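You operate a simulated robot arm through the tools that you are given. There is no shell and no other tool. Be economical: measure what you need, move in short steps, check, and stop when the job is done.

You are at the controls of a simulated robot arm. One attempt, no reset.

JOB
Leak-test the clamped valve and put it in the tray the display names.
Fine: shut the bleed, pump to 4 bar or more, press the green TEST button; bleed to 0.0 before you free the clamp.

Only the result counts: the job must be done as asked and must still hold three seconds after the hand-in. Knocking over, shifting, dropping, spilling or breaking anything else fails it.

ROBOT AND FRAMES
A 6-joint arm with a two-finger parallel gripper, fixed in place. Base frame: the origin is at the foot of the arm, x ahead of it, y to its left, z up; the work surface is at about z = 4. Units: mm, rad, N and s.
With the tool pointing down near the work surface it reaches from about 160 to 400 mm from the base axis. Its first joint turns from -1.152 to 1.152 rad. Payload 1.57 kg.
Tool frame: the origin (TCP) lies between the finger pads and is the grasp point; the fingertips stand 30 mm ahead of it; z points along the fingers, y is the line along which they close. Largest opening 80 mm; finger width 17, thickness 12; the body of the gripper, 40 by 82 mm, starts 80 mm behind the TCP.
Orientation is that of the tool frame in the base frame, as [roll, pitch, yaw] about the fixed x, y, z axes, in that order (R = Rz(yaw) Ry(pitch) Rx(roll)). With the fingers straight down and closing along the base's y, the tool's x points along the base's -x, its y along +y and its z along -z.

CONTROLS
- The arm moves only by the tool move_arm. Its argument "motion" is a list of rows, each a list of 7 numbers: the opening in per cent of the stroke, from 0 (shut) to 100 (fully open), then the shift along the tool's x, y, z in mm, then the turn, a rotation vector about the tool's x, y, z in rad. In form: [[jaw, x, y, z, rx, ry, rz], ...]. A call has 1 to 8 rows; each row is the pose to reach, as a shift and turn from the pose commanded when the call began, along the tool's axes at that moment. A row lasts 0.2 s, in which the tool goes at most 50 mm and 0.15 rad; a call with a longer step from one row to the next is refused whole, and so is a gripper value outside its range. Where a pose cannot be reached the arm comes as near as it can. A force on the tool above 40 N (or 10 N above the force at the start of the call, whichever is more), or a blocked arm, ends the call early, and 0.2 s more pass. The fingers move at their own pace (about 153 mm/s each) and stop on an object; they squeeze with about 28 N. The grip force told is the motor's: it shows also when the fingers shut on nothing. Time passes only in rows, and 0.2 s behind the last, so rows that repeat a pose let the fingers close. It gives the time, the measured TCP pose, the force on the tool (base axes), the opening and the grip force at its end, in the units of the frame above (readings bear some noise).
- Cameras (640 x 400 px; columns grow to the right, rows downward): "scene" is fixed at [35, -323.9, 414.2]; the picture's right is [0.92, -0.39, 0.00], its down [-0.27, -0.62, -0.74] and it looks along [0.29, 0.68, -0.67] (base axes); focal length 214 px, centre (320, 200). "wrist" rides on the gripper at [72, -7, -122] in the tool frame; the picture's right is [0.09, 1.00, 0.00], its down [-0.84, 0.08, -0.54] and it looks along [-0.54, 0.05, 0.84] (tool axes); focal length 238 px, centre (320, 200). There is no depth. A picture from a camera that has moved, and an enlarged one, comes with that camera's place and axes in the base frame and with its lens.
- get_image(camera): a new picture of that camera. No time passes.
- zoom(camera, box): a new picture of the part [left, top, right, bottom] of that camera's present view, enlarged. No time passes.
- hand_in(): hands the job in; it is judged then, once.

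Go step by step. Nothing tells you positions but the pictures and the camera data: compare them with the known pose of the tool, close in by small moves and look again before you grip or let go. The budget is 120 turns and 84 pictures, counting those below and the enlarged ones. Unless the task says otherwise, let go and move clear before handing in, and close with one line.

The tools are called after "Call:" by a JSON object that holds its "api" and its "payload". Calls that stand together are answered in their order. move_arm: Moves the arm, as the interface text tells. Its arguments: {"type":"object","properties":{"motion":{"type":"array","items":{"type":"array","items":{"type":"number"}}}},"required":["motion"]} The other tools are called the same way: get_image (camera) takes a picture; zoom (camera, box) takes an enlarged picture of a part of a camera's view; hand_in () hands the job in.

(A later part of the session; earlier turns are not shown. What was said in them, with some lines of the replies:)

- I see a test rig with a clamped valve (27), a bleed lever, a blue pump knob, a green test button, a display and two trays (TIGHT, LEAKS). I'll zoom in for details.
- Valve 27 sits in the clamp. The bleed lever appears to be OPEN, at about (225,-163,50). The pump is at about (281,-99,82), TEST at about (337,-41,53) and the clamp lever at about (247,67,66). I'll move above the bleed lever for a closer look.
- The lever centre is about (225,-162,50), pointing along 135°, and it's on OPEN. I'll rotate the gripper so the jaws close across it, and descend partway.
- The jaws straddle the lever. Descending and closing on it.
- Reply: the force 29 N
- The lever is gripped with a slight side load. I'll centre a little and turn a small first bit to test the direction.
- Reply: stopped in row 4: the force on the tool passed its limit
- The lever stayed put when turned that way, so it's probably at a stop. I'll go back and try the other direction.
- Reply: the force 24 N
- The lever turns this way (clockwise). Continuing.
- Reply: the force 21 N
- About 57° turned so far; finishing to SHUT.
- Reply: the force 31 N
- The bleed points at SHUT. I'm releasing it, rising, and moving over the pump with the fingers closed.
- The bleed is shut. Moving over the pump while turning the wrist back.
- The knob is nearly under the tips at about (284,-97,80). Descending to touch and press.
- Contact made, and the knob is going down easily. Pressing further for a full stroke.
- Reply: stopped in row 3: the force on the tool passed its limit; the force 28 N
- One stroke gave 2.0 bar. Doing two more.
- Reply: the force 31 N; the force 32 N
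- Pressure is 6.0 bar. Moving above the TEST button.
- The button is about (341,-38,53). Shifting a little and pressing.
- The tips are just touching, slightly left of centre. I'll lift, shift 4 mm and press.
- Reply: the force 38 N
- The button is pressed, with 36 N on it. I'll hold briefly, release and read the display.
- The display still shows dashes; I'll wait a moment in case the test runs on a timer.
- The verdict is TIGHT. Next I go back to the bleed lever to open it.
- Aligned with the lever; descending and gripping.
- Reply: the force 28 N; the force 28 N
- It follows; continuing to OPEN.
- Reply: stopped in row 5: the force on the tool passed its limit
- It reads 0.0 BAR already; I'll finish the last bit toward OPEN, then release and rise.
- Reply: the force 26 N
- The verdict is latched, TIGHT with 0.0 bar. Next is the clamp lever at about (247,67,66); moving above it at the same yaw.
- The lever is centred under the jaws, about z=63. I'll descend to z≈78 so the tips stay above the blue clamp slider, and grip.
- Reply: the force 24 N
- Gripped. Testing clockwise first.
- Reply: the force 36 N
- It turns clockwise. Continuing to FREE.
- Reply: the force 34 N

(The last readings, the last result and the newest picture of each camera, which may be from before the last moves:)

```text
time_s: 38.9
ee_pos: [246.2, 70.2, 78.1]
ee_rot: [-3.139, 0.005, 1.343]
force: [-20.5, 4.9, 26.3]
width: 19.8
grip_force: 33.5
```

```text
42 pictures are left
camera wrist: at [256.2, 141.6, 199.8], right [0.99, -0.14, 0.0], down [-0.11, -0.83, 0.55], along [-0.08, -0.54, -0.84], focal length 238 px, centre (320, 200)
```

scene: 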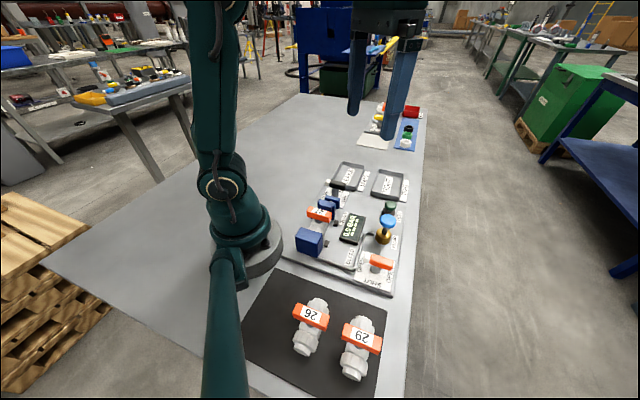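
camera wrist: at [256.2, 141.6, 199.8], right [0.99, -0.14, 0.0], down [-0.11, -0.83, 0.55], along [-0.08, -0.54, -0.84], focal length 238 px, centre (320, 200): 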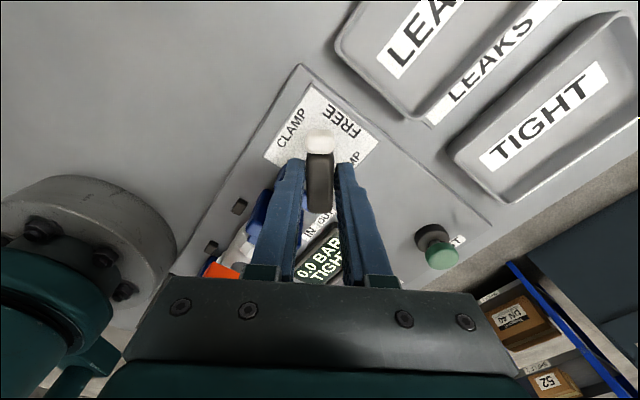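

Call:
{"api": "move_arm", "payload": {"motion": [[0, 0, -1, -1, 0, 0, 0.12], [0, 0, -1, -1, 0, 0, 0.24], [0, 0, -1, -1, 0, 0, 0.36], [0, 0, -1, -1, 0, 0, 0.46], [0, 0, -1, -1, 0, 0, 0.56], [0, 0, -1, -1, 0, 0, 0.58]]}}

Call:
{"api": "get_image", "payload": {"camera": "wrist"}}

Call:
{"api": "zoom", "payload": {"camera": "scene", "box": [280, 150, 380, 250]}}

```text
time_s: 40.3
ee_pos: [245.9, 70.4, 78.0]
ee_rot: [-3.141, 0.007, 0.765]
force: [-15.8, -1.6, -26.2]
width: 19.6
grip_force: 33.5
```

```text
41 pictures are left
camera wrist: at [292.9, 125.3, 199.8], right [0.76, -0.66, 0.0], down [-0.55, -0.63, 0.55], along [-0.36, -0.41, -0.84], focal length 238 px, centre (320, 200)
```

wrist: 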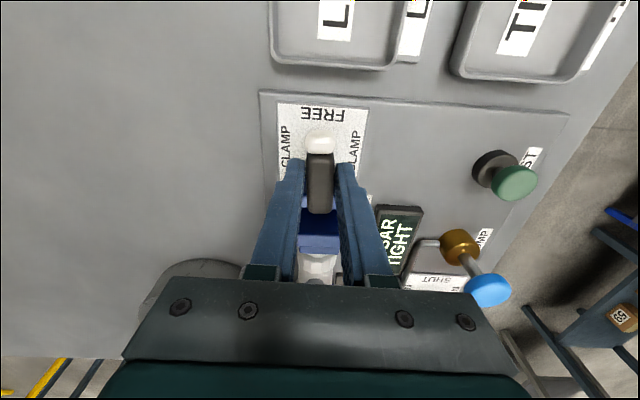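

```text
4.00 times, centred on (330, 200) of scene
camera zoom: at [35.1, -323.9, 414.2], right [0.92, -0.39, 0.0], down [-0.27, -0.62, -0.74], along [0.29, 0.68, -0.67], focal length 858 px, centre (280, 200)
```

zoom: 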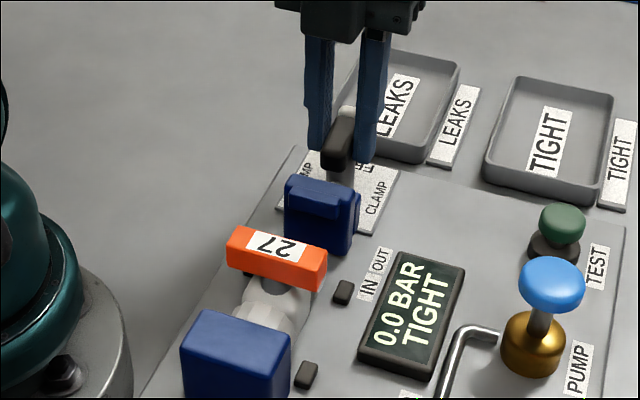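

The clamp is FREE and its jaw has retracted. Releasing and rising, then turning back toward the valve.

Call:
{"api": "move_arm", "payload": {"motion": [[48, 0, 0, 0, 0, 0, 0], [48, 0, 0, 0, 0, 0, 0], [48, 0, 0, -40, 0, 0, 0], [48, 0, 0, -80, 0, 0, -0.15], [60, 0, 0, -100, 0, 0, -0.3], [80, 0, 0, -100, 0, 0, -0.45], [100, 0, 0, -100, 0, 0, -0.6], [100, 0, 0, -100, 0, 0, -0.75]]}}

Call:
{"api": "get_image", "payload": {"camera": "wrist"}}

```text
time_s: 42.1
ee_pos: [247.4, 70.0, 177.8]
ee_rot: [3.14, 0.001, 1.517]
force: [0.0, 0.8, -0.2]
width: 80.0
grip_force: 0.1
```

```text
39 pictures are left
camera wrist: at [243.7, 142.8, 300.3], right [1.0, 0.04, 0.0], down [0.03, -0.84, 0.54], along [0.02, -0.54, -0.84], focal length 238 px, centre (320, 200)
```

wrist: 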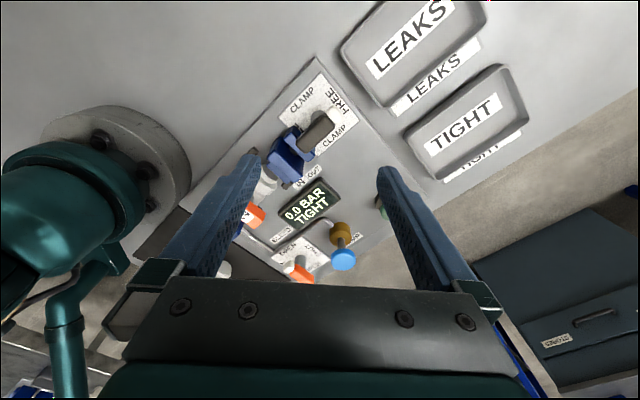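

Now over to the valve at about (159,-21), with the jaws aligned across its handle.

Call:
{"api": "move_arm", "payload": {"motion": [[100, -14, -12, 0, 0, 0, -0.12], [100, -28, -24, 0, 0, 0, -0.24], [100, -42, -36, 0, 0, 0, -0.36], [100, -56, -48, 0, 0, 0, -0.48], [100, -70, -60, 0, 0, 0, -0.6], [100, -84, -72, 0, 0, 0, -0.72], [100, -95.6, -83, 0, 0, 0, -0.83]]}}

Call:
{"api": "get_image", "payload": {"camera": "wrist"}}

Call:
{"api": "zoom", "payload": {"camera": "scene", "box": [290, 180, 390, 280]}}

```text
time_s: 43.7
ee_pos: [158.9, -20.2, 177.7]
ee_rot: [-3.142, 0.001, 2.347]
force: [0.0, -1.2, 0.3]
width: 80.0
grip_force: 0.1
```

```text
38 pictures are left
camera wrist: at [102.8, 26.3, 300.7], right [0.65, 0.76, 0.0], down [0.64, -0.54, 0.54], along [0.42, -0.35, -0.84], focal length 238 px, centre (320, 200)
```

wrist: 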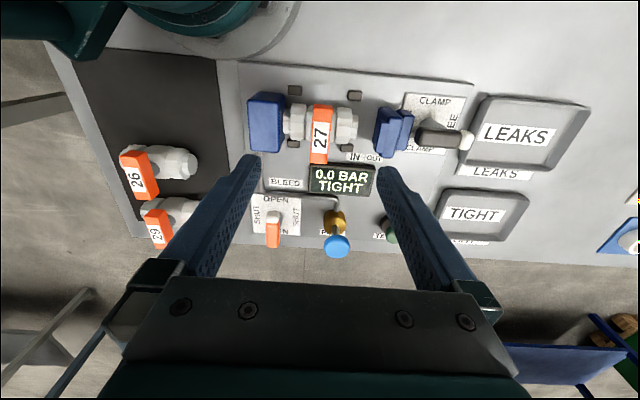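

```text
4.00 times, centred on (340, 230) of scene
camera zoom: at [35.0, -323.9, 414.2], right [0.92, -0.39, 0.0], down [-0.27, -0.62, -0.74], along [0.29, 0.68, -0.67], focal length 858 px, centre (240, 80)
```

zoom: 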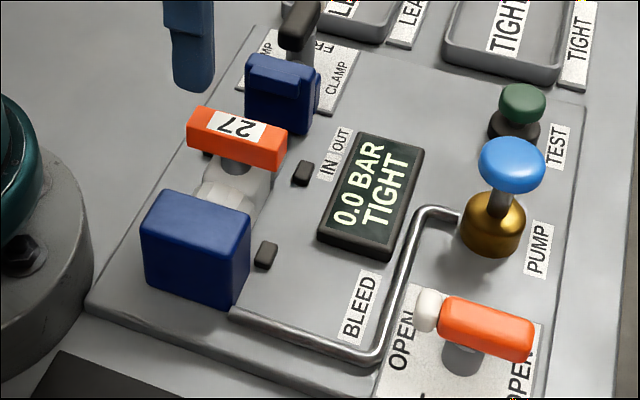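

The handle is centred at about (160,-20,74). I'll narrow the jaws to about 36 mm, descend to z≈87 and grip.

Call:
{"api": "move_arm", "payload": {"motion": [[46, 0, 0.5, 30, 0, 0, 0], [46, 0, 0.5, 60, 0, 0, 0], [46, 0, 0.5, 80, 0, 0, 0], [46, 0, 0.5, 89, 0, 0, 0], [46, 0, 0.5, 90, 0, 0, 0]]}}

Call:
{"api": "zoom", "payload": {"camera": "wrist", "box": [220, 60, 420, 200]}}

Call:
{"api": "zoom", "payload": {"camera": "scene", "box": [290, 180, 370, 260]}}

```text
time_s: 44.9
ee_pos: [159.9, -20.6, 89.1]
ee_rot: [3.141, 0.004, 2.347]
force: [0.7, 0.6, -0.5]
width: 36.6
grip_force: 0.0
```

```text
2.86 times, centred on (320, 130) of wrist
camera zoom: at [103.1, 26.3, 211.2], right [0.65, 0.76, 0.0], down [0.64, -0.54, 0.54], along [0.41, -0.35, -0.84], focal length 681 px, centre (320, 400)
```

zoom: 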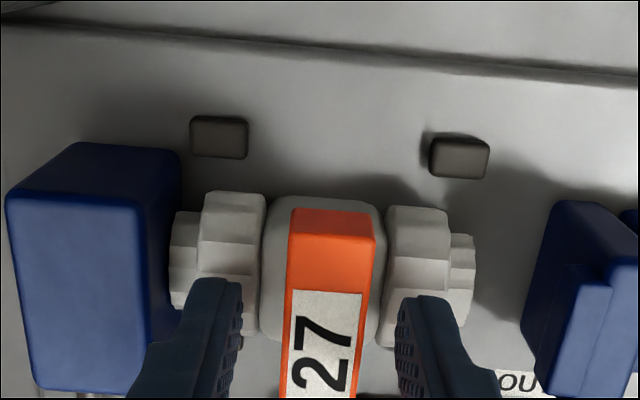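

```text
5.00 times, centred on (330, 220) of scene
camera zoom: at [35.0, -323.9, 414.2], right [0.92, -0.39, 0.0], down [-0.27, -0.62, -0.74], along [0.29, 0.68, -0.67], focal length 1072 px, centre (270, 100)
```

zoom: 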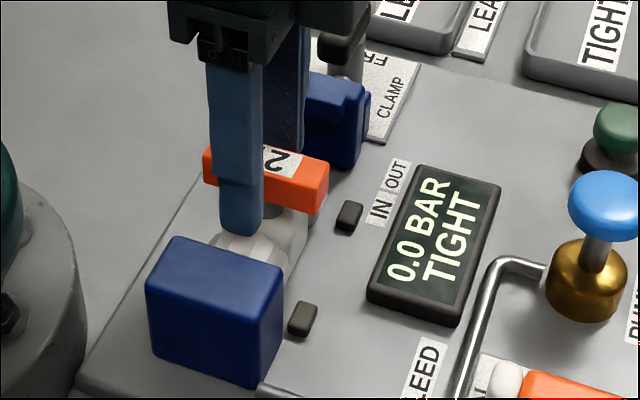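

Well centred. Down 3 mm and closing.

Call:
{"api": "move_arm", "payload": {"motion": [[46, 0, 0, 3, 0, 0, 0], [0, 0, 0, 3, 0, 0, 0], [0, 0, 0, 3, 0, 0, 0], [0, 0, 0, 3, 0, 0, 0]]}}

Call:
{"api": "zoom", "payload": {"camera": "wrist", "box": [220, 60, 420, 240]}}

```text
time_s: 45.9
ee_pos: [158.8, -19.9, 85.6]
ee_rot: [3.14, 0.004, 2.347]
force: [-0.4, -0.1, 4.8]
width: 17.6
grip_force: 27.8
```

```text
2.22 times, centred on (320, 150) of wrist
camera zoom: at [103.3, 26.5, 207.9], right [0.65, 0.76, 0.0], down [0.64, -0.54, 0.54], along [0.41, -0.35, -0.84], focal length 530 px, centre (320, 311)
```

zoom: 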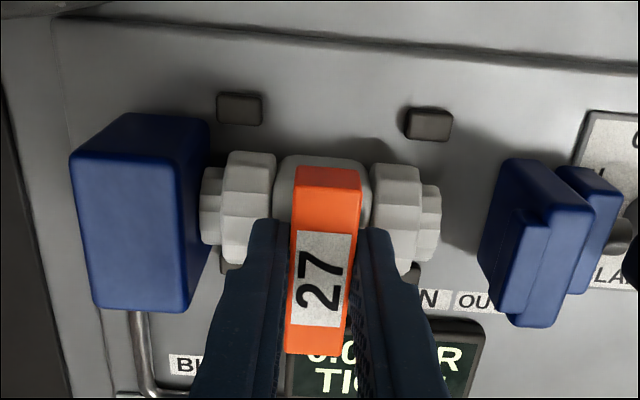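

Gripped on the handle. Sliding slightly off the fixed jaw and lifting.

Call:
{"api": "move_arm", "payload": {"motion": [[0, 0, 3, -1, 0, 0, 0], [0, 0, 5, -10, 0, 0, 0], [0, 0, 5, -40, 0, 0, 0], [0, 0, 5, -70, 0, 0, 0], [0, 0, 5, -100, 0, 0, 0], [0, 0, 5, -100, 0, 0, 0]]}}

Call:
{"api": "get_image", "payload": {"camera": "wrist"}}

Call:
{"api": "get_image", "payload": {"camera": "scene"}}

```text
time_s: 47.3
ee_pos: [162.0, -16.7, 186.9]
ee_rot: [-3.141, 0.003, 2.347]
force: [0.3, -0.4, -1.9]
width: 17.5
grip_force: 28.1
```

```text
33 pictures are left
camera wrist: at [107.1, 30.3, 309.3], right [0.65, 0.76, 0.0], down [0.64, -0.54, 0.54], along [0.41, -0.35, -0.84], focal length 238 px, centre (320, 200)
```

wrist: 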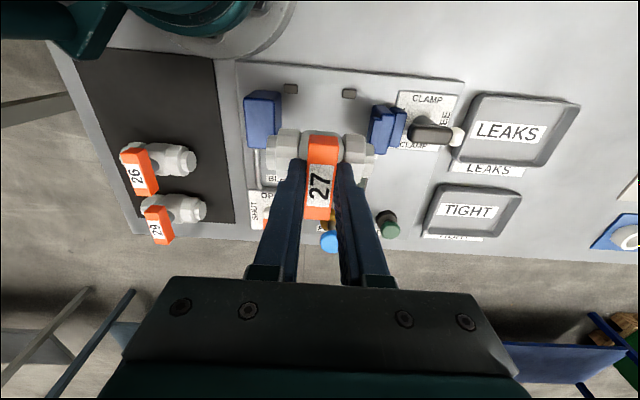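

```text
32 pictures are left
```

scene: 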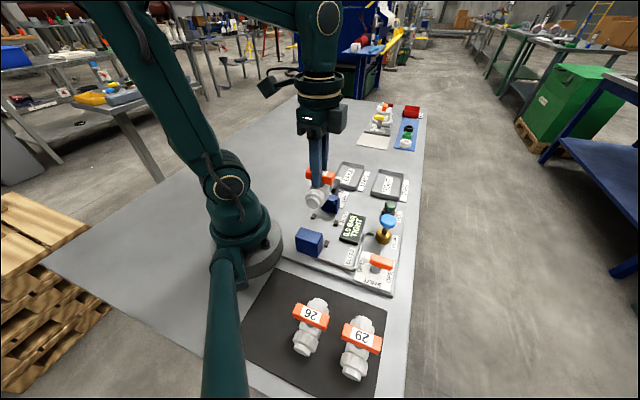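

The valve is lifted cleanly. Moving it toward the TIGHT tray centre, about (423,71).

Call:
{"api": "move_arm", "payload": {"motion": [[0, -17, 35, 3, 0, 0, 0], [0, -34, 71, 6, 0, 0, 0], [0, -51, 106, 10, 0, 0, 0], [0, -69, 142, 14, 0, 0, 0], [0, -86, 177, 18, 0, 0, 0], [0, -103, 213, 22, 0, 0, 0], [0, -115, 238, 26, 0, 0, 0], [0, -115, 238, 26, 0, 0, 0]]}}

Call:
{"api": "get_image", "payload": {"camera": "wrist"}}

Call:
{"api": "zoom", "payload": {"camera": "scene", "box": [330, 120, 430, 220]}}

```text
time_s: 49.1
ee_pos: [388.8, 62.4, 150.0]
ee_rot: [-3.138, 0.001, 2.347]
force: [0.4, 0.0, -1.9]
width: 17.6
grip_force: 28.2
out of reach, approached as far as the arm can: row 6, 7, 8
```

```text
31 pictures are left
camera wrist: at [333.0, 109.0, 272.4], right [0.65, 0.76, 0.0], down [0.64, -0.54, 0.54], along [0.41, -0.35, -0.84], focal length 238 px, centre (320, 200)
```

wrist: 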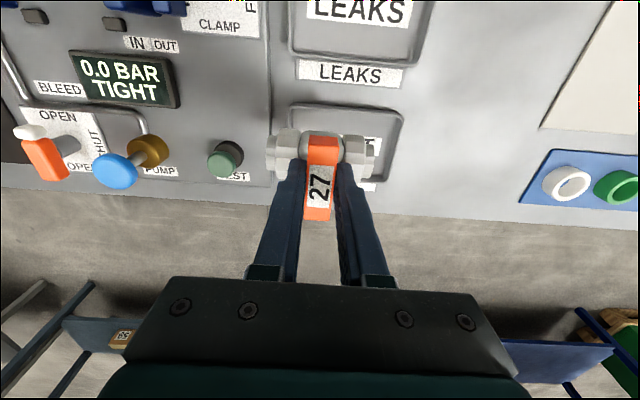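

```text
4.00 times, centred on (380, 170) of scene
camera zoom: at [35.0, -323.9, 414.2], right [0.92, -0.39, 0.0], down [-0.27, -0.62, -0.74], along [0.29, 0.68, -0.67], focal length 858 px, centre (80, 320)
```

zoom: 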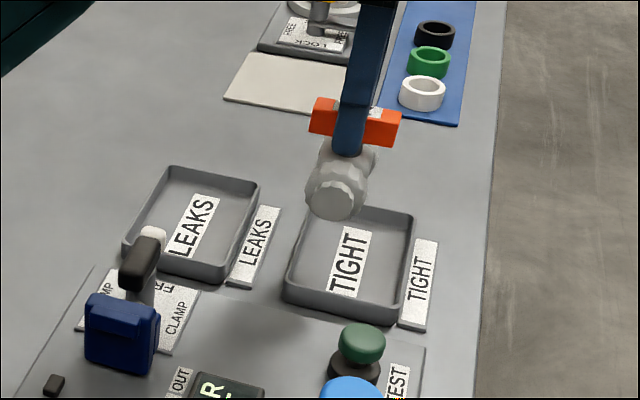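

A vertical tool can't reach the TIGHT tray centre (it stops at about 394 mm radius). I'll set the valve down briefly on clear bench near (200,170), regrip it with the fingers tilted outward, and then place it upright.

Call:
{"api": "move_arm", "payload": {"motion": [[0, 35, -10, -12, 0, 0, 0], [0, 70, -20, -15, 0, 0, 0], [0, 105, -30, -15, 0, 0, 0], [0, 140, -40, -15, 0, 0, 0], [0, 175, -50, -15, 0, 0, 0], [0, 209, -59, -15, 0, 0, 0], [0, 209, -59, -15, 0, 0, 0]]}}

Call:
{"api": "get_image", "payload": {"camera": "wrist"}}

Call:
{"api": "get_image", "payload": {"camera": "scene"}}

```text
time_s: 50.7
ee_pos: [202.0, 170.0, 166.9]
ee_rot: [3.141, 0.004, 2.346]
force: [-0.3, -0.1, -1.6]
width: 17.7
grip_force: 27.8
```

```text
29 pictures are left
camera wrist: at [146.1, 218.0, 289.9], right [0.65, 0.76, 0.0], down [0.64, -0.54, 0.54], along [0.41, -0.35, -0.84], focal length 238 px, centre (320, 200)
```

wrist: 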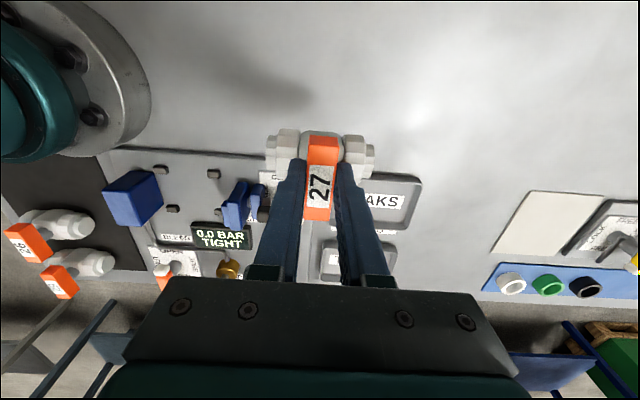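

```text
28 pictures are left
```

scene: 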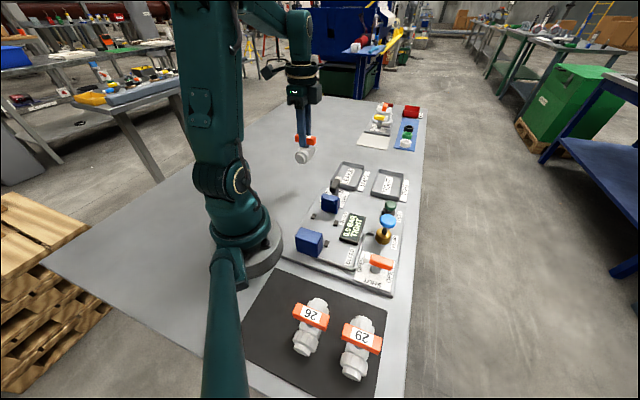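

The spot is clear. Lowering, first fast and then slowly.

Call:
{"api": "move_arm", "payload": {"motion": [[0, 0, 0, 30, 0, 0, 0], [0, 0, 0, 60, 0, 0, 0], [0, 0, 0, 78, 0, 0, 0], [0, 0, 0, 83, 0, 0, 0]]}}

Call:
{"api": "zoom", "payload": {"camera": "scene", "box": [265, 130, 355, 220]}}

```text
time_s: 51.7
ee_pos: [200.4, 170.4, 85.9]
ee_rot: [3.141, 0.003, 2.346]
force: [-0.2, 0.6, -1.8]
width: 17.6
grip_force: 27.8
```

```text
4.44 times, centred on (310, 175) of scene
camera zoom: at [35.0, -323.9, 414.2], right [0.92, -0.39, 0.0], down [-0.27, -0.62, -0.74], along [0.29, 0.68, -0.67], focal length 953 px, centre (364, 311)
```

zoom: 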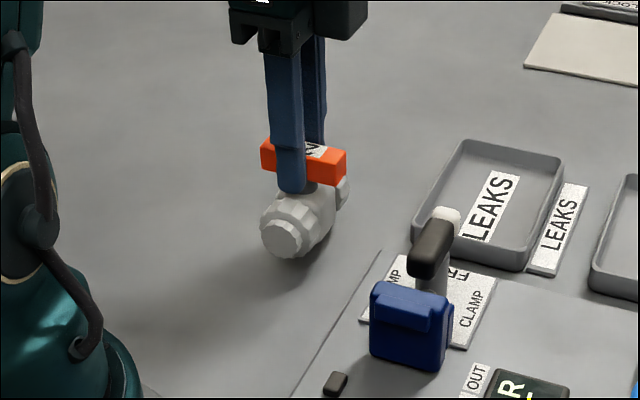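

Call:
{"api": "move_arm", "payload": {"motion": [[0, 0, 0, 2, 0, 0, 0], [0, 0, 0, 4, 0, 0, 0], [0, 0, 0, 6, 0, 0, 0], [0, 0, 0, 8, 0, 0, 0], [0, 0, 0, 10, 0, 0, 0], [0, 0, 0, 12, 0, 0, 0]]}}

Call:
{"api": "zoom", "payload": {"camera": "scene", "box": [265, 130, 355, 220]}}

```text
time_s: 53.1
ee_pos: [199.4, 168.0, 73.3]
ee_rot: [-3.141, -0.001, 2.347]
force: [0.5, -0.3, -2.6]
width: 17.6
grip_force: 27.9
```

```text
4.44 times, centred on (310, 175) of scene
camera zoom: at [35.0, -323.9, 414.2], right [0.92, -0.39, 0.0], down [-0.27, -0.62, -0.74], along [0.29, 0.68, -0.67], focal length 953 px, centre (364, 311)
```

zoom: 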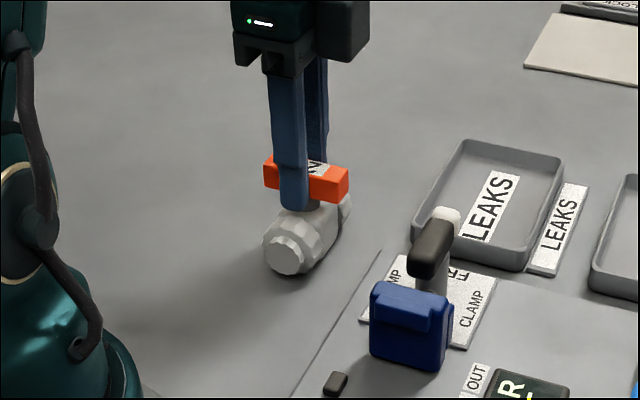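

Call:
{"api": "move_arm", "payload": {"motion": [[0, 0, 0, 2, 0, 0, 0], [0, 0, 0, 4, 0, 0, 0], [0, 0, 0, 5.5, 0, 0, 0], [0, 0, 0, 7, 0, 0, 0]]}}

```text
time_s: 54.1
ee_pos: [200.1, 169.8, 67.1]
ee_rot: [3.14, 0.003, 2.345]
force: [-3.9, -2.4, 28.3]
width: 17.9
grip_force: 27.8
```

Contact at about z=68. Relaxing 1 mm, releasing and rising.

Call:
{"api": "move_arm", "payload": {"motion": [[0, 0, 0, -1.5, 0, 0, 0], [50, 0, 0, -1.5, 0, 0, 0], [50, 0, 0, -1.5, 0, 0, 0], [50, 0, 0, -20, 0, 0, 0], [50, 0, 0, -50, 0, 0, 0], [50, 0, 0, -60, 0, 0, 0]]}}

Call:
{"api": "get_image", "payload": {"camera": "wrist"}}

Call:
{"api": "zoom", "payload": {"camera": "scene", "box": [265, 130, 355, 220]}}

```text
time_s: 55.5
ee_pos: [200.0, 167.0, 127.6]
ee_rot: [-3.14, 0.002, 2.345]
force: [0.2, 0.1, -0.4]
width: 40.1
grip_force: 0.1
```

```text
25 pictures are left
camera wrist: at [143.9, 214.5, 249.8], right [0.65, 0.76, 0.0], down [0.64, -0.54, 0.54], along [0.41, -0.35, -0.84], focal length 238 px, centre (320, 200)
```

wrist: 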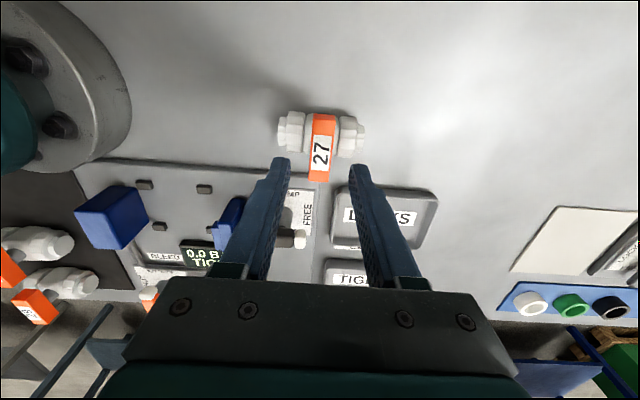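

```text
4.44 times, centred on (310, 175) of scene
camera zoom: at [35.0, -323.9, 414.2], right [0.92, -0.39, 0.0], down [-0.27, -0.62, -0.74], along [0.29, 0.68, -0.67], focal length 953 px, centre (364, 311)
```

zoom: 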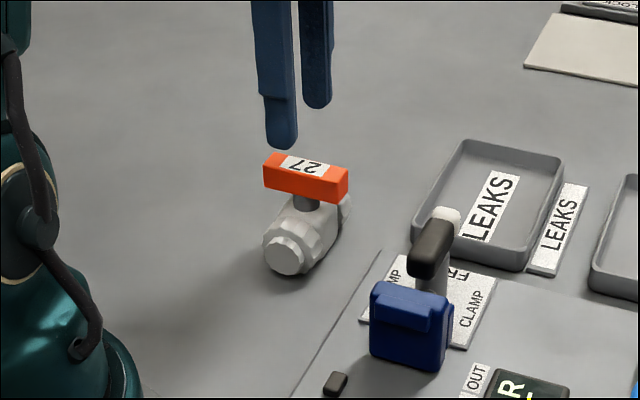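

The valve stands upright. Tilting the tool by 0.45 rad so the fingers lean outward, still above the handle.

Call:
{"api": "move_arm", "payload": {"motion": [[50, 2, 0, 3, 0, -0.11, 0], [50, 4, 0, 6, 0, -0.23, 0], [50, 5.5, 0, 10, 0, -0.34, 0], [50, 6.3, 0, 15, 0, -0.45, 0], [50, 6.3, 0, 20, 0, -0.45, 0], [50, 6.3, 0, 20, 0, -0.45, 0]]}}

Call:
{"api": "get_image", "payload": {"camera": "wrist"}}

Call:
{"api": "zoom", "payload": {"camera": "scene", "box": [265, 130, 355, 220]}}

```text
time_s: 56.9
ee_pos: [217.9, 161.0, 107.5]
ee_rot: [3.141, 0.453, 2.345]
force: [-0.4, -0.7, 0.6]
width: 40.0
grip_force: 0.1
out of reach, approached as far as the arm can: row 3, 4, 5, 6
```

```text
23 pictures are left
camera wrist: at [130.2, 241.0, 187.7], right [0.65, 0.76, -0.04], down [0.42, -0.31, 0.85], along [0.63, -0.57, -0.52], focal length 238 px, centre (320, 200)
```

wrist: 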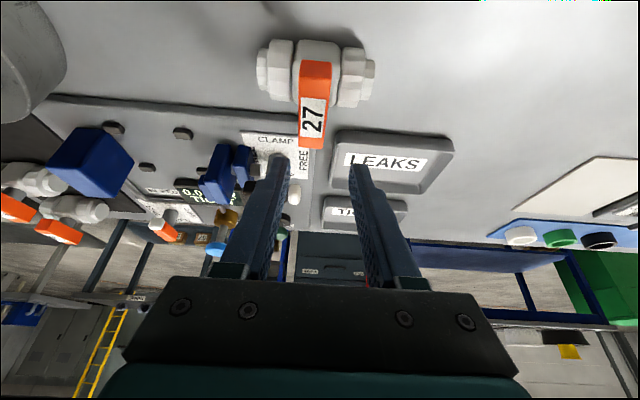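

```text
4.44 times, centred on (310, 175) of scene
camera zoom: at [35.0, -323.9, 414.2], right [0.92, -0.39, 0.0], down [-0.27, -0.62, -0.74], along [0.29, 0.68, -0.67], focal length 953 px, centre (364, 311)
```

zoom: 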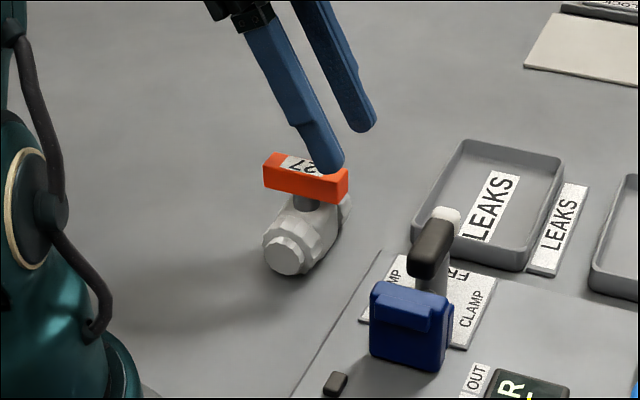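

The tilt isn't fully reachable at this spot close to the base. I'll rise and test with an empty gripper whether the same tilt works above the tray.

Call:
{"api": "move_arm", "payload": {"motion": [[50, -13, 0, -27, 0, 0, 0], [50, -26, 0, -54, 0, 0, 0], [50, -56, 13, -39, 0, 0, 0], [50, -87, 26, -24, 0, 0, 0], [50, -118, 40, -9, 0, 0, 0], [50, -148, 53, 6, 0, 0, 0], [50, -179, 66, 20, 0, 0, 0], [50, -209, 79, 35, 0, 0, 0]]}}

Call:
{"api": "get_image", "payload": {"camera": "wrist"}}

```text
time_s: 58.7
ee_pos: [415.2, 71.1, 168.4]
ee_rot: [-3.14, 0.453, 2.347]
force: [-0.5, 0.4, 0.2]
width: 40.4
grip_force: 0.0
```

```text
21 pictures are left
camera wrist: at [327.8, 151.6, 247.3], right [0.65, 0.76, -0.04], down [0.42, -0.31, 0.85], along [0.63, -0.57, -0.52], focal length 238 px, centre (320, 200)
```

wrist: 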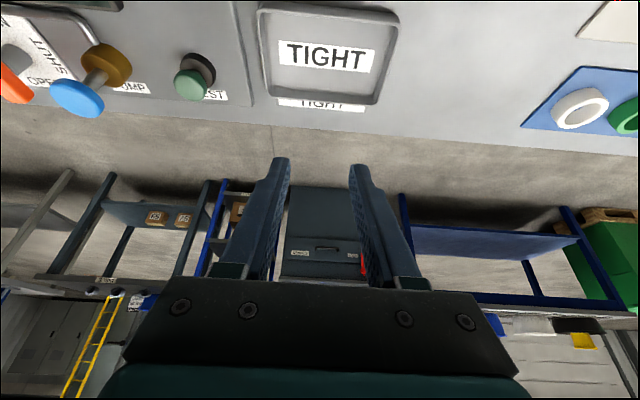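

The tilted pose is reachable over the tray. The tray centre is about (420,67.5). Testing whether it stays reachable low down, still clear of the tray.

Call:
{"api": "move_arm", "payload": {"motion": [[50, 12, 0, 25, 0, 0, 0], [50, 24, 0, 50, 0, 0, 0], [50, 41, 0, 85, 0, 0, 0]]}}

```text
time_s: 59.5
ee_pos: [415.8, 71.6, 74.9]
ee_rot: [-3.14, 0.454, 2.346]
force: [0.2, -0.6, -0.1]
width: 40.3
grip_force: 0.1
```

It's reachable at z=75. Next I test a regrip spot at about (250,215) with this tilt.

Call:
{"api": "move_arm", "payload": {"motion": [[50, -13, 0, -27, 0, 0, 0], [50, -26, 0, -54, 0, 0, 0], [50, 13, -4, -73, 0, 0, 0], [50, 53, -7, -92, 0, 0, 0], [50, 92, -11, -111, 0, 0, 0], [50, 131, -14, -130, 0, 0, 0], [50, 170.5, -18, -149, 0, 0, 0]]}}

Call:
{"api": "move_arm", "payload": {"motion": [[50, 15, 0, 30, 0, 0, 0], [50, 26, 0, 54, 0, 0, 0]]}}

```text
time_s: 61.1
ee_pos: [252.6, 216.0, 133.9]
ee_rot: [-3.14, 0.452, 2.344]
force: [-0.6, 0.4, 0.2]
width: 40.0
grip_force: 0.1
```

```text
time_s: 61.7
ee_pos: [253.3, 218.6, 70.9]
ee_rot: [3.14, 0.452, 2.346]
force: [0.4, 0.0, -0.2]
width: 40.1
grip_force: 0.0
```

That spot works. Going back to the valve, with the tool vertical, to carry it to about (257,212).

Call:
{"api": "move_arm", "payload": {"motion": [[50, -13, 0, -27, 0, 0, 0], [50, -26, 0, -54, 0, 0, 0], [50, -25, -18, -55, 0, 0.11, 0], [50, -25, -36, -55, 0, 0.23, 0], [50, -24, -54, -55, 0, 0.34, 0], [50, -24, -71.4, -55, 0, 0.452, 0], [50, -24, -71.4, -55, 0, 0.452, 0]]}}

Call:
{"api": "get_image", "payload": {"camera": "wrist"}}

```text
time_s: 63.3
ee_pos: [195.9, 170.3, 132.7]
ee_rot: [-3.141, -0.002, 2.345]
force: [-0.1, 0.4, -0.4]
width: 39.7
grip_force: 0.0
```

```text
20 pictures are left
camera wrist: at [141.5, 216.9, 255.5], right [0.65, 0.76, 0.0], down [0.64, -0.54, 0.54], along [0.41, -0.35, -0.84], focal length 238 px, centre (320, 200)
```

wrist: 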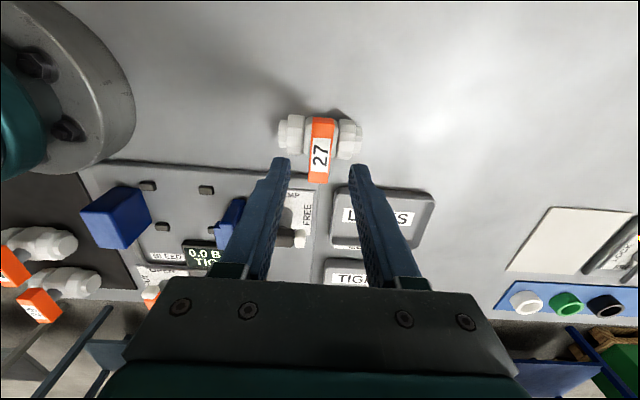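

Descending on the handle again.

Call:
{"api": "move_arm", "payload": {"motion": [[50, -3, 0, 25, 0, 0, 0], [50, -3, 0, 48, 0, 0, 0], [50, -3, 0, 63, 0, 0, 0], [50, -3, 0, 63, 0, 0, 0], [0, -3, 0, 63, 0, 0, 0], [0, -3, 0, 63, 0, 0, 0], [0, -3, 0, 63, 0, 0, 0]]}}

```text
time_s: 64.9
ee_pos: [200.0, 169.3, 68.9]
ee_rot: [-3.14, 0.001, 2.345]
force: [0.1, 0.7, 0.5]
width: 17.7
grip_force: 27.8
```

Gripped with no side load. Carrying it low to the new spot.

Call:
{"api": "move_arm", "payload": {"motion": [[0, 0, 0, -25, 0, 0, 0], [0, -3, 24, -25, 0, 0, 0], [0, -6, 48, -25, 0, 0, 0], [0, -9, 71, -25, 0, 0, 0], [0, -9, 71, -25, 0, 0, 0], [0, -9, 71, -12, 0, 0, 0], [0, -9, 71, -3, 0, 0, 0], [0, -9, 71, -1, 0, 0, 0]]}}

Call:
{"api": "move_arm", "payload": {"motion": [[0, 0, 0, 1, 0, 0, 0], [0, 0, 0, 2, 0, 0, 0]]}}

```text
time_s: 66.7
ee_pos: [257.4, 211.7, 70.6]
ee_rot: [-3.139, -0.003, 2.346]
force: [-0.9, 0.8, -1.9]
width: 17.6
grip_force: 27.8
```

```text
time_s: 67.3
ee_pos: [258.1, 210.0, 70.1]
ee_rot: [3.14, 0.0, 2.345]
force: [-0.8, -0.4, 0.7]
width: 17.5
grip_force: 27.8
```

Touching down. Releasing, rising, then tilting.

Call:
{"api": "move_arm", "payload": {"motion": [[0, 0, 0, 0.5, 0, 0, 0], [50, 0, 0, 0.5, 0, 0, 0], [50, 0, 0, 0.5, 0, 0, 0], [50, 0, 0, -30, 0, 0, 0], [50, 2, 0, -50, 0, -0.11, 0], [50, 4, 0, -50, 0, -0.23, 0], [50, 5, 0, -45, 0, -0.34, 0], [50, 6.3, 0, -40, 0, -0.45, 0]]}}

Call:
{"api": "get_image", "payload": {"camera": "wrist"}}

Call:
{"api": "zoom", "payload": {"camera": "scene", "box": [275, 120, 365, 210]}}

```text
time_s: 69.1
ee_pos: [253.0, 214.8, 107.9]
ee_rot: [3.141, 0.452, 2.347]
force: [-0.2, -1.7, 0.0]
width: 39.6
grip_force: 0.1
```

```text
19 pictures are left
camera wrist: at [165.1, 294.4, 187.4], right [0.65, 0.76, -0.04], down [0.42, -0.31, 0.85], along [0.63, -0.57, -0.52], focal length 238 px, centre (320, 200)
```

wrist: 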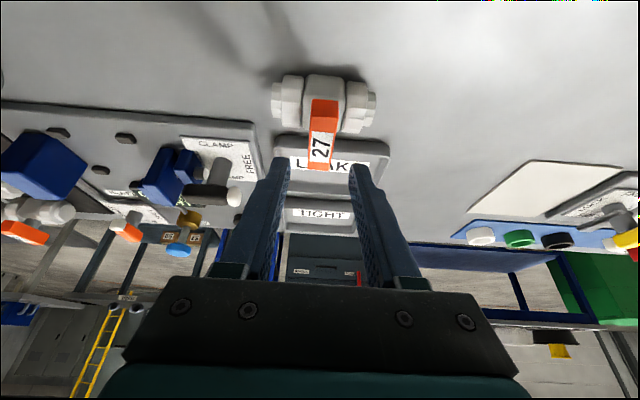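

```text
4.44 times, centred on (320, 165) of scene
camera zoom: at [35.0, -323.9, 414.2], right [0.92, -0.39, 0.0], down [-0.27, -0.62, -0.74], along [0.29, 0.68, -0.67], focal length 953 px, centre (320, 356)
```

zoom: 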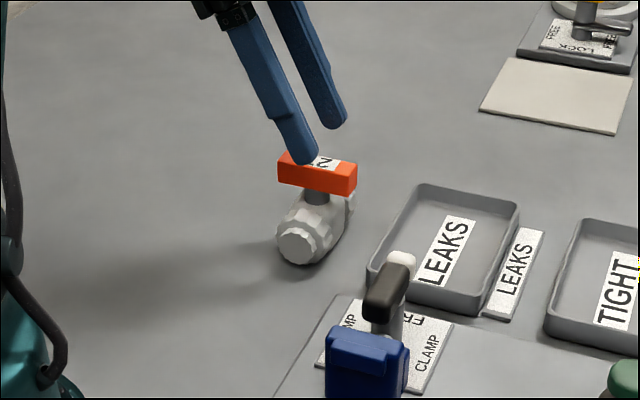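

Aligned. Descending tilted to z≈70 and gripping.

Call:
{"api": "move_arm", "payload": {"motion": [[50, 7, 0, 14, 0, 0, 0], [50, 12, 0, 25, 0, 0, 0], [50, 16.5, 0, 34, 0, 0, 0], [50, 16.5, 0, 34, 0, 0, 0]]}}

Call:
{"api": "zoom", "payload": {"camera": "scene", "box": [285, 130, 345, 190]}}

Call:
{"api": "zoom", "payload": {"camera": "wrist", "box": [240, 80, 400, 220]}}

```text
time_s: 70.1
ee_pos: [253.1, 214.1, 70.9]
ee_rot: [-3.141, 0.451, 2.345]
force: [-1.6, 0.3, 0.1]
width: 39.9
grip_force: 0.0
```

```text
6.67 times, centred on (315, 160) of scene
camera zoom: at [35.0, -323.9, 414.2], right [0.92, -0.39, 0.0], down [-0.27, -0.62, -0.74], along [0.29, 0.68, -0.67], focal length 1430 px, centre (353, 467)
```

zoom: 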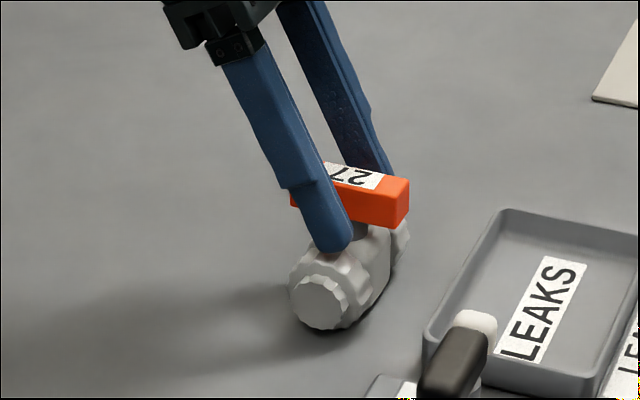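

```text
2.86 times, centred on (320, 150) of wrist
camera zoom: at [165.8, 293.4, 150.1], right [0.65, 0.76, -0.04], down [0.42, -0.32, 0.85], along [0.63, -0.57, -0.52], focal length 681 px, centre (320, 343)
```

zoom: 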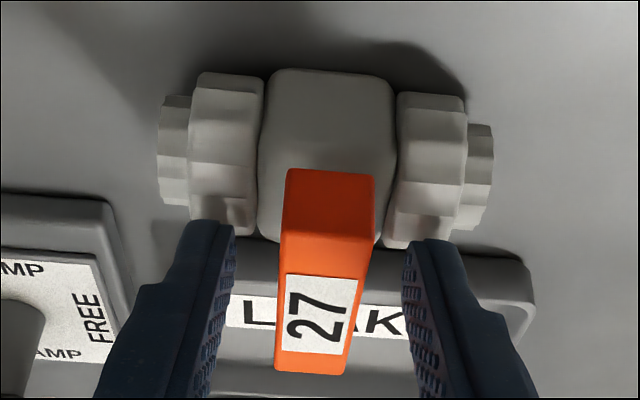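

Good placement. Closing and lifting.

Call:
{"api": "move_arm", "payload": {"motion": [[0, 0, 0, 0, 0, 0, 0], [0, 0, 0, 0, 0, 0, 0], [0, 0, 0, 0, 0, 0, 0], [0, -7, 0, -14, 0, 0, 0], [0, -20, 0, -40, 0, 0, 0], [0, -35, 0, -72, 0, 0, 0], [0, -35, 0, -72, 0, 0, 0]]}}

Call:
{"api": "zoom", "payload": {"camera": "scene", "box": [275, 100, 365, 190]}}

```text
time_s: 71.7
ee_pos: [254.7, 214.2, 152.2]
ee_rot: [3.14, 0.451, 2.347]
force: [0.2, 0.0, -1.1]
width: 17.5
grip_force: 27.8
```

```text
4.44 times, centred on (320, 145) of scene
camera zoom: at [35.0, -323.9, 414.2], right [0.92, -0.39, 0.0], down [-0.27, -0.62, -0.74], along [0.29, 0.68, -0.67], focal length 953 px, centre (320, 444)
```

zoom: 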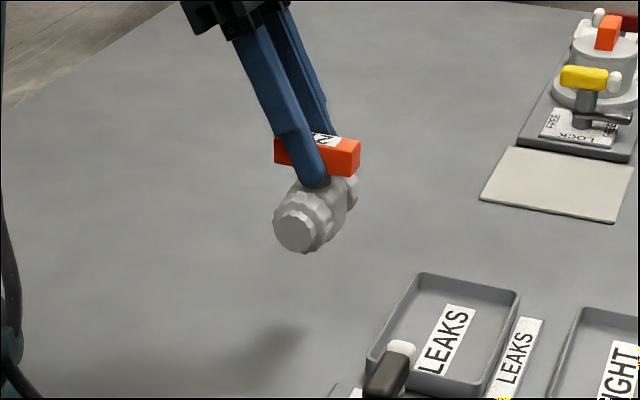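

The valve is level. Carrying it over to TIGHT.

Call:
{"api": "move_arm", "payload": {"motion": [[0, -32, 3, 15.5, 0, 0, 0], [0, -64, 5, 31, 0, 0, 0], [0, -96, 8, 46.5, 0, 0, 0], [0, -128, 10.5, 62, 0, 0, 0], [0, -161, 13, 77.5, 0, 0, 0], [0, -192.6, 15.6, 93, 0, 0, 0], [0, -192.6, 15.6, 93, 0, 0, 0]]}}

Call:
{"api": "get_image", "payload": {"camera": "wrist"}}

Call:
{"api": "zoom", "payload": {"camera": "scene", "box": [340, 120, 430, 210]}}

```text
time_s: 73.3
ee_pos: [414.1, 71.7, 150.2]
ee_rot: [-3.139, 0.451, 2.347]
force: [-0.9, -0.4, -1.8]
width: 17.9
grip_force: 27.9
```

```text
14 pictures are left
camera wrist: at [327.0, 152.0, 228.9], right [0.65, 0.76, -0.04], down [0.42, -0.31, 0.85], along [0.63, -0.57, -0.52], focal length 238 px, centre (320, 200)
```

wrist: 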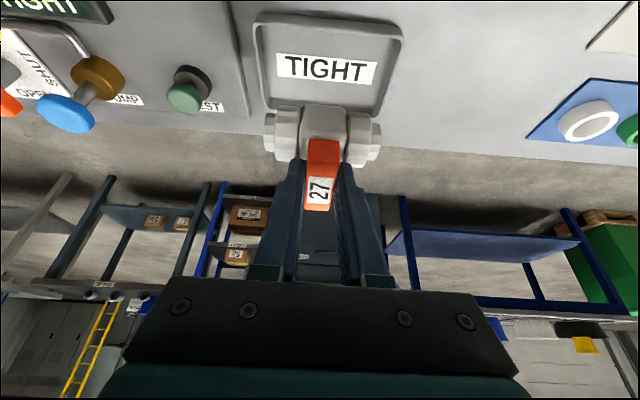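

```text
4.44 times, centred on (385, 165) of scene
camera zoom: at [35.0, -323.9, 414.2], right [0.92, -0.39, 0.0], down [-0.27, -0.62, -0.74], along [0.29, 0.68, -0.67], focal length 953 px, centre (31, 356)
```

zoom: 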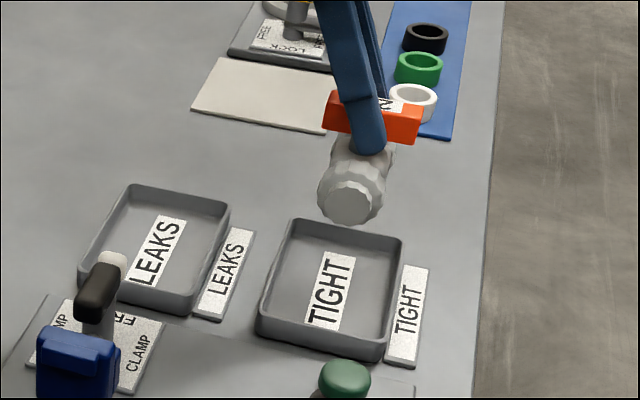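

Over the tray. Lowering to just above the rim and checking.

Call:
{"api": "move_arm", "payload": {"motion": [[0, 8, 0, 16, 0, 0, 0], [0, 16, 0, 33, 0, 0, 0], [0, 23, 0, 48, 0, 0, 0], [0, 23, 0, 48, 0, 0, 0]]}}

Call:
{"api": "get_image", "payload": {"camera": "wrist"}}

Call:
{"api": "zoom", "payload": {"camera": "scene", "box": [350, 140, 420, 210]}}

```text
time_s: 74.3
ee_pos: [415.4, 73.2, 97.9]
ee_rot: [-3.14, 0.451, 2.344]
force: [-0.3, -0.3, -1.0]
width: 17.5
grip_force: 28.1
```

```text
12 pictures are left
camera wrist: at [326.8, 152.4, 177.5], right [0.65, 0.76, -0.04], down [0.42, -0.32, 0.85], along [0.63, -0.57, -0.52], focal length 238 px, centre (320, 200)
```

wrist: 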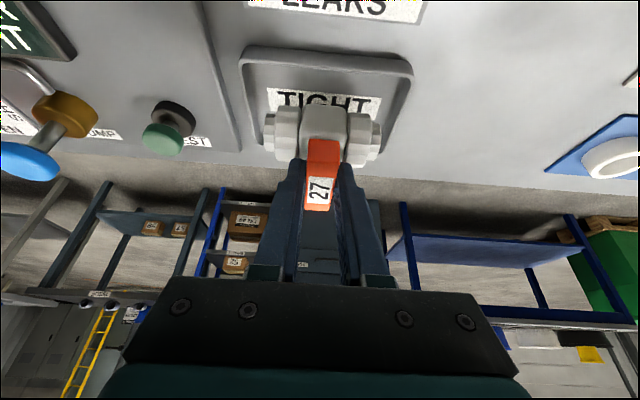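

```text
5.71 times, centred on (385, 175) of scene
camera zoom: at [35.0, -323.9, 414.2], right [0.92, -0.39, 0.0], down [-0.27, -0.62, -0.74], along [0.29, 0.68, -0.67], focal length 1226 px, centre (-51, 343)
```

zoom: 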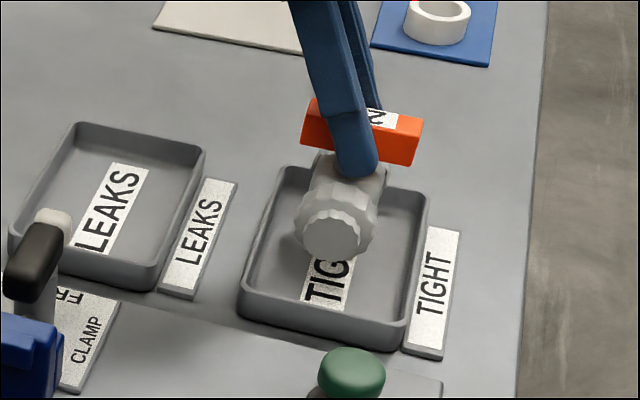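

Centred in the tray. Lowering the last bit slowly.

Call:
{"api": "move_arm", "payload": {"motion": [[0, 3.5, 0, 7.2, 0, 0, 0], [0, 7, 0, 14.4, 0, 0, 0], [0, 8.7, 0, 18, 0, 0, 0], [0, 9.1, 0, 18.9, 0, 0, 0]]}}

Call:
{"api": "move_arm", "payload": {"motion": [[0, 0.5, 0, 1, 0, 0, 0], [0, 0.9, 0, 1.8, 0, 0, 0]]}}

```text
time_s: 75.3
ee_pos: [413.7, 72.3, 77.4]
ee_rot: [3.141, 0.449, 2.346]
force: [-0.5, -0.4, -1.2]
width: 17.8
grip_force: 28.0
```

```text
time_s: 75.9
ee_pos: [414.4, 72.6, 74.7]
ee_rot: [-3.141, 0.452, 2.347]
force: [0.6, 0.3, -2.0]
width: 17.6
grip_force: 28.2
```

Call:
{"api": "move_arm", "payload": {"motion": [[0, 0.5, 0, 1, 0, 0, 0], [0, 0.9, 0, 1.8, 0, 0, 0]]}}

Call:
{"api": "zoom", "payload": {"camera": "scene", "box": [350, 140, 420, 210]}}

```text
time_s: 76.5
ee_pos: [415.2, 72.7, 73.4]
ee_rot: [3.139, 0.453, 2.346]
force: [-8.5, 2.9, 23.4]
width: 17.6
grip_force: 28.1
```

```text
5.71 times, centred on (385, 175) of scene
camera zoom: at [34.9, -323.9, 414.2], right [0.92, -0.39, 0.0], down [-0.27, -0.62, -0.74], along [0.29, 0.68, -0.67], focal length 1226 px, centre (-51, 343)
```

zoom: 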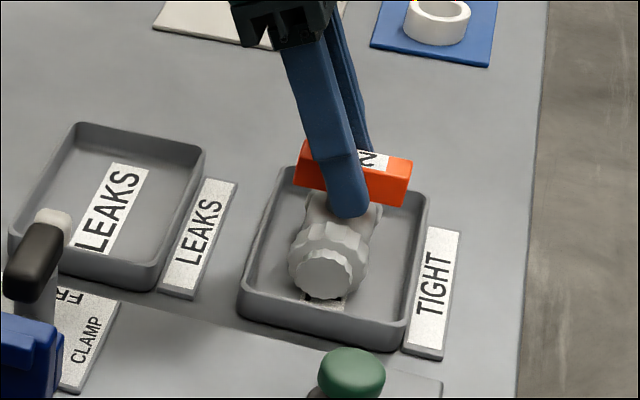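

It rests on the tray floor. Relaxing, releasing and retreating along the tool axis.

Call:
{"api": "move_arm", "payload": {"motion": [[0, -0.4, 0, -0.8, 0, 0, 0], [50, -0.4, 0, -0.8, 0, 0, 0], [50, -0.4, 0, -0.8, 0, 0, 0], [50, 0, 0, -25, 0, 0, 0], [50, 0, 0, -65, 0, 0, 0], [50, 0, 0, -105, 0, 0, 0], [50, 0, 0, -105, 0, 0, 0]]}}

Call:
{"api": "get_image", "payload": {"camera": "wrist"}}

Call:
{"api": "get_image", "payload": {"camera": "scene"}}

Call:
{"api": "zoom", "payload": {"camera": "scene", "box": [350, 140, 420, 210]}}

```text
time_s: 78.1
ee_pos: [379.8, 108.1, 168.4]
ee_rot: [3.14, 0.451, 2.348]
force: [0.1, -0.2, -0.1]
width: 40.1
grip_force: 0.0
```

```text
9 pictures are left
camera wrist: at [292.9, 187.9, 247.0], right [0.65, 0.76, -0.04], down [0.42, -0.32, 0.85], along [0.63, -0.57, -0.52], focal length 238 px, centre (320, 200)
```

wrist: 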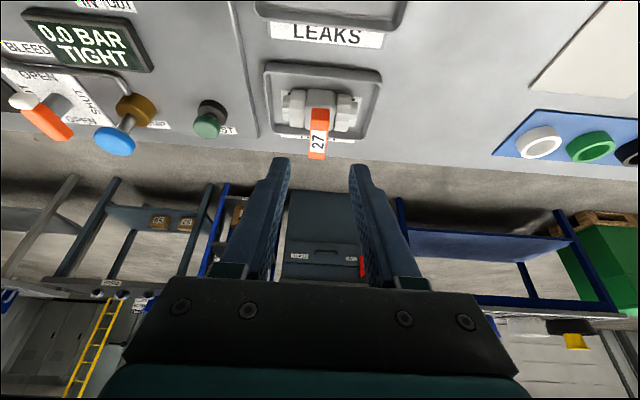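

```text
8 pictures are left
```

scene: 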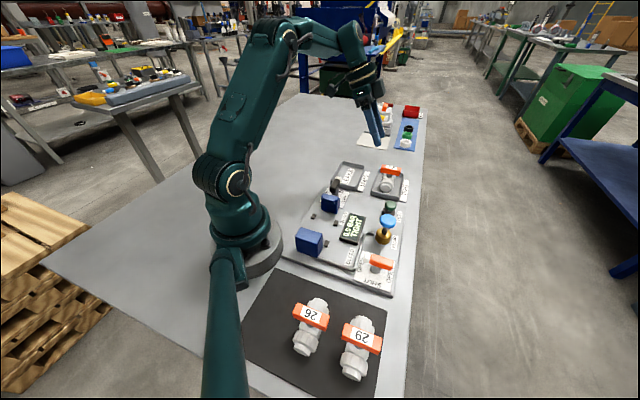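

```text
5.71 times, centred on (385, 175) of scene
camera zoom: at [35.0, -323.9, 414.2], right [0.92, -0.39, 0.0], down [-0.27, -0.62, -0.74], along [0.29, 0.68, -0.67], focal length 1226 px, centre (-51, 343)
```

zoom: 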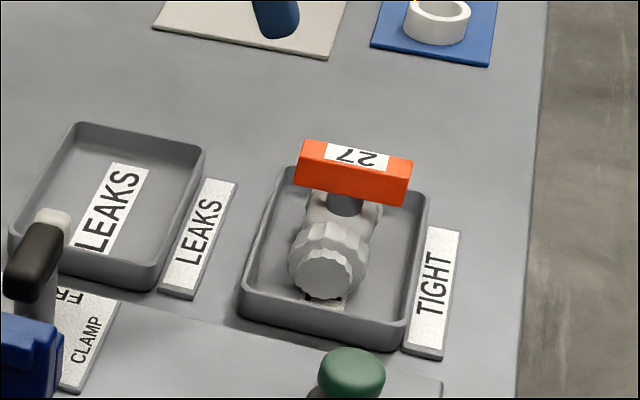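

Valve 27 stands in the TIGHT tray, the arm is clear, and nothing else has been disturbed. Handing in.

Call:
{"api": "hand_in", "payload": {}}

```text
The job is handed in.
```

Valve 27 tested TIGHT at 6.0 bar, was bled to 0.0 before I freed the clamp, and now stands in the TIGHT tray; the job is handed in.
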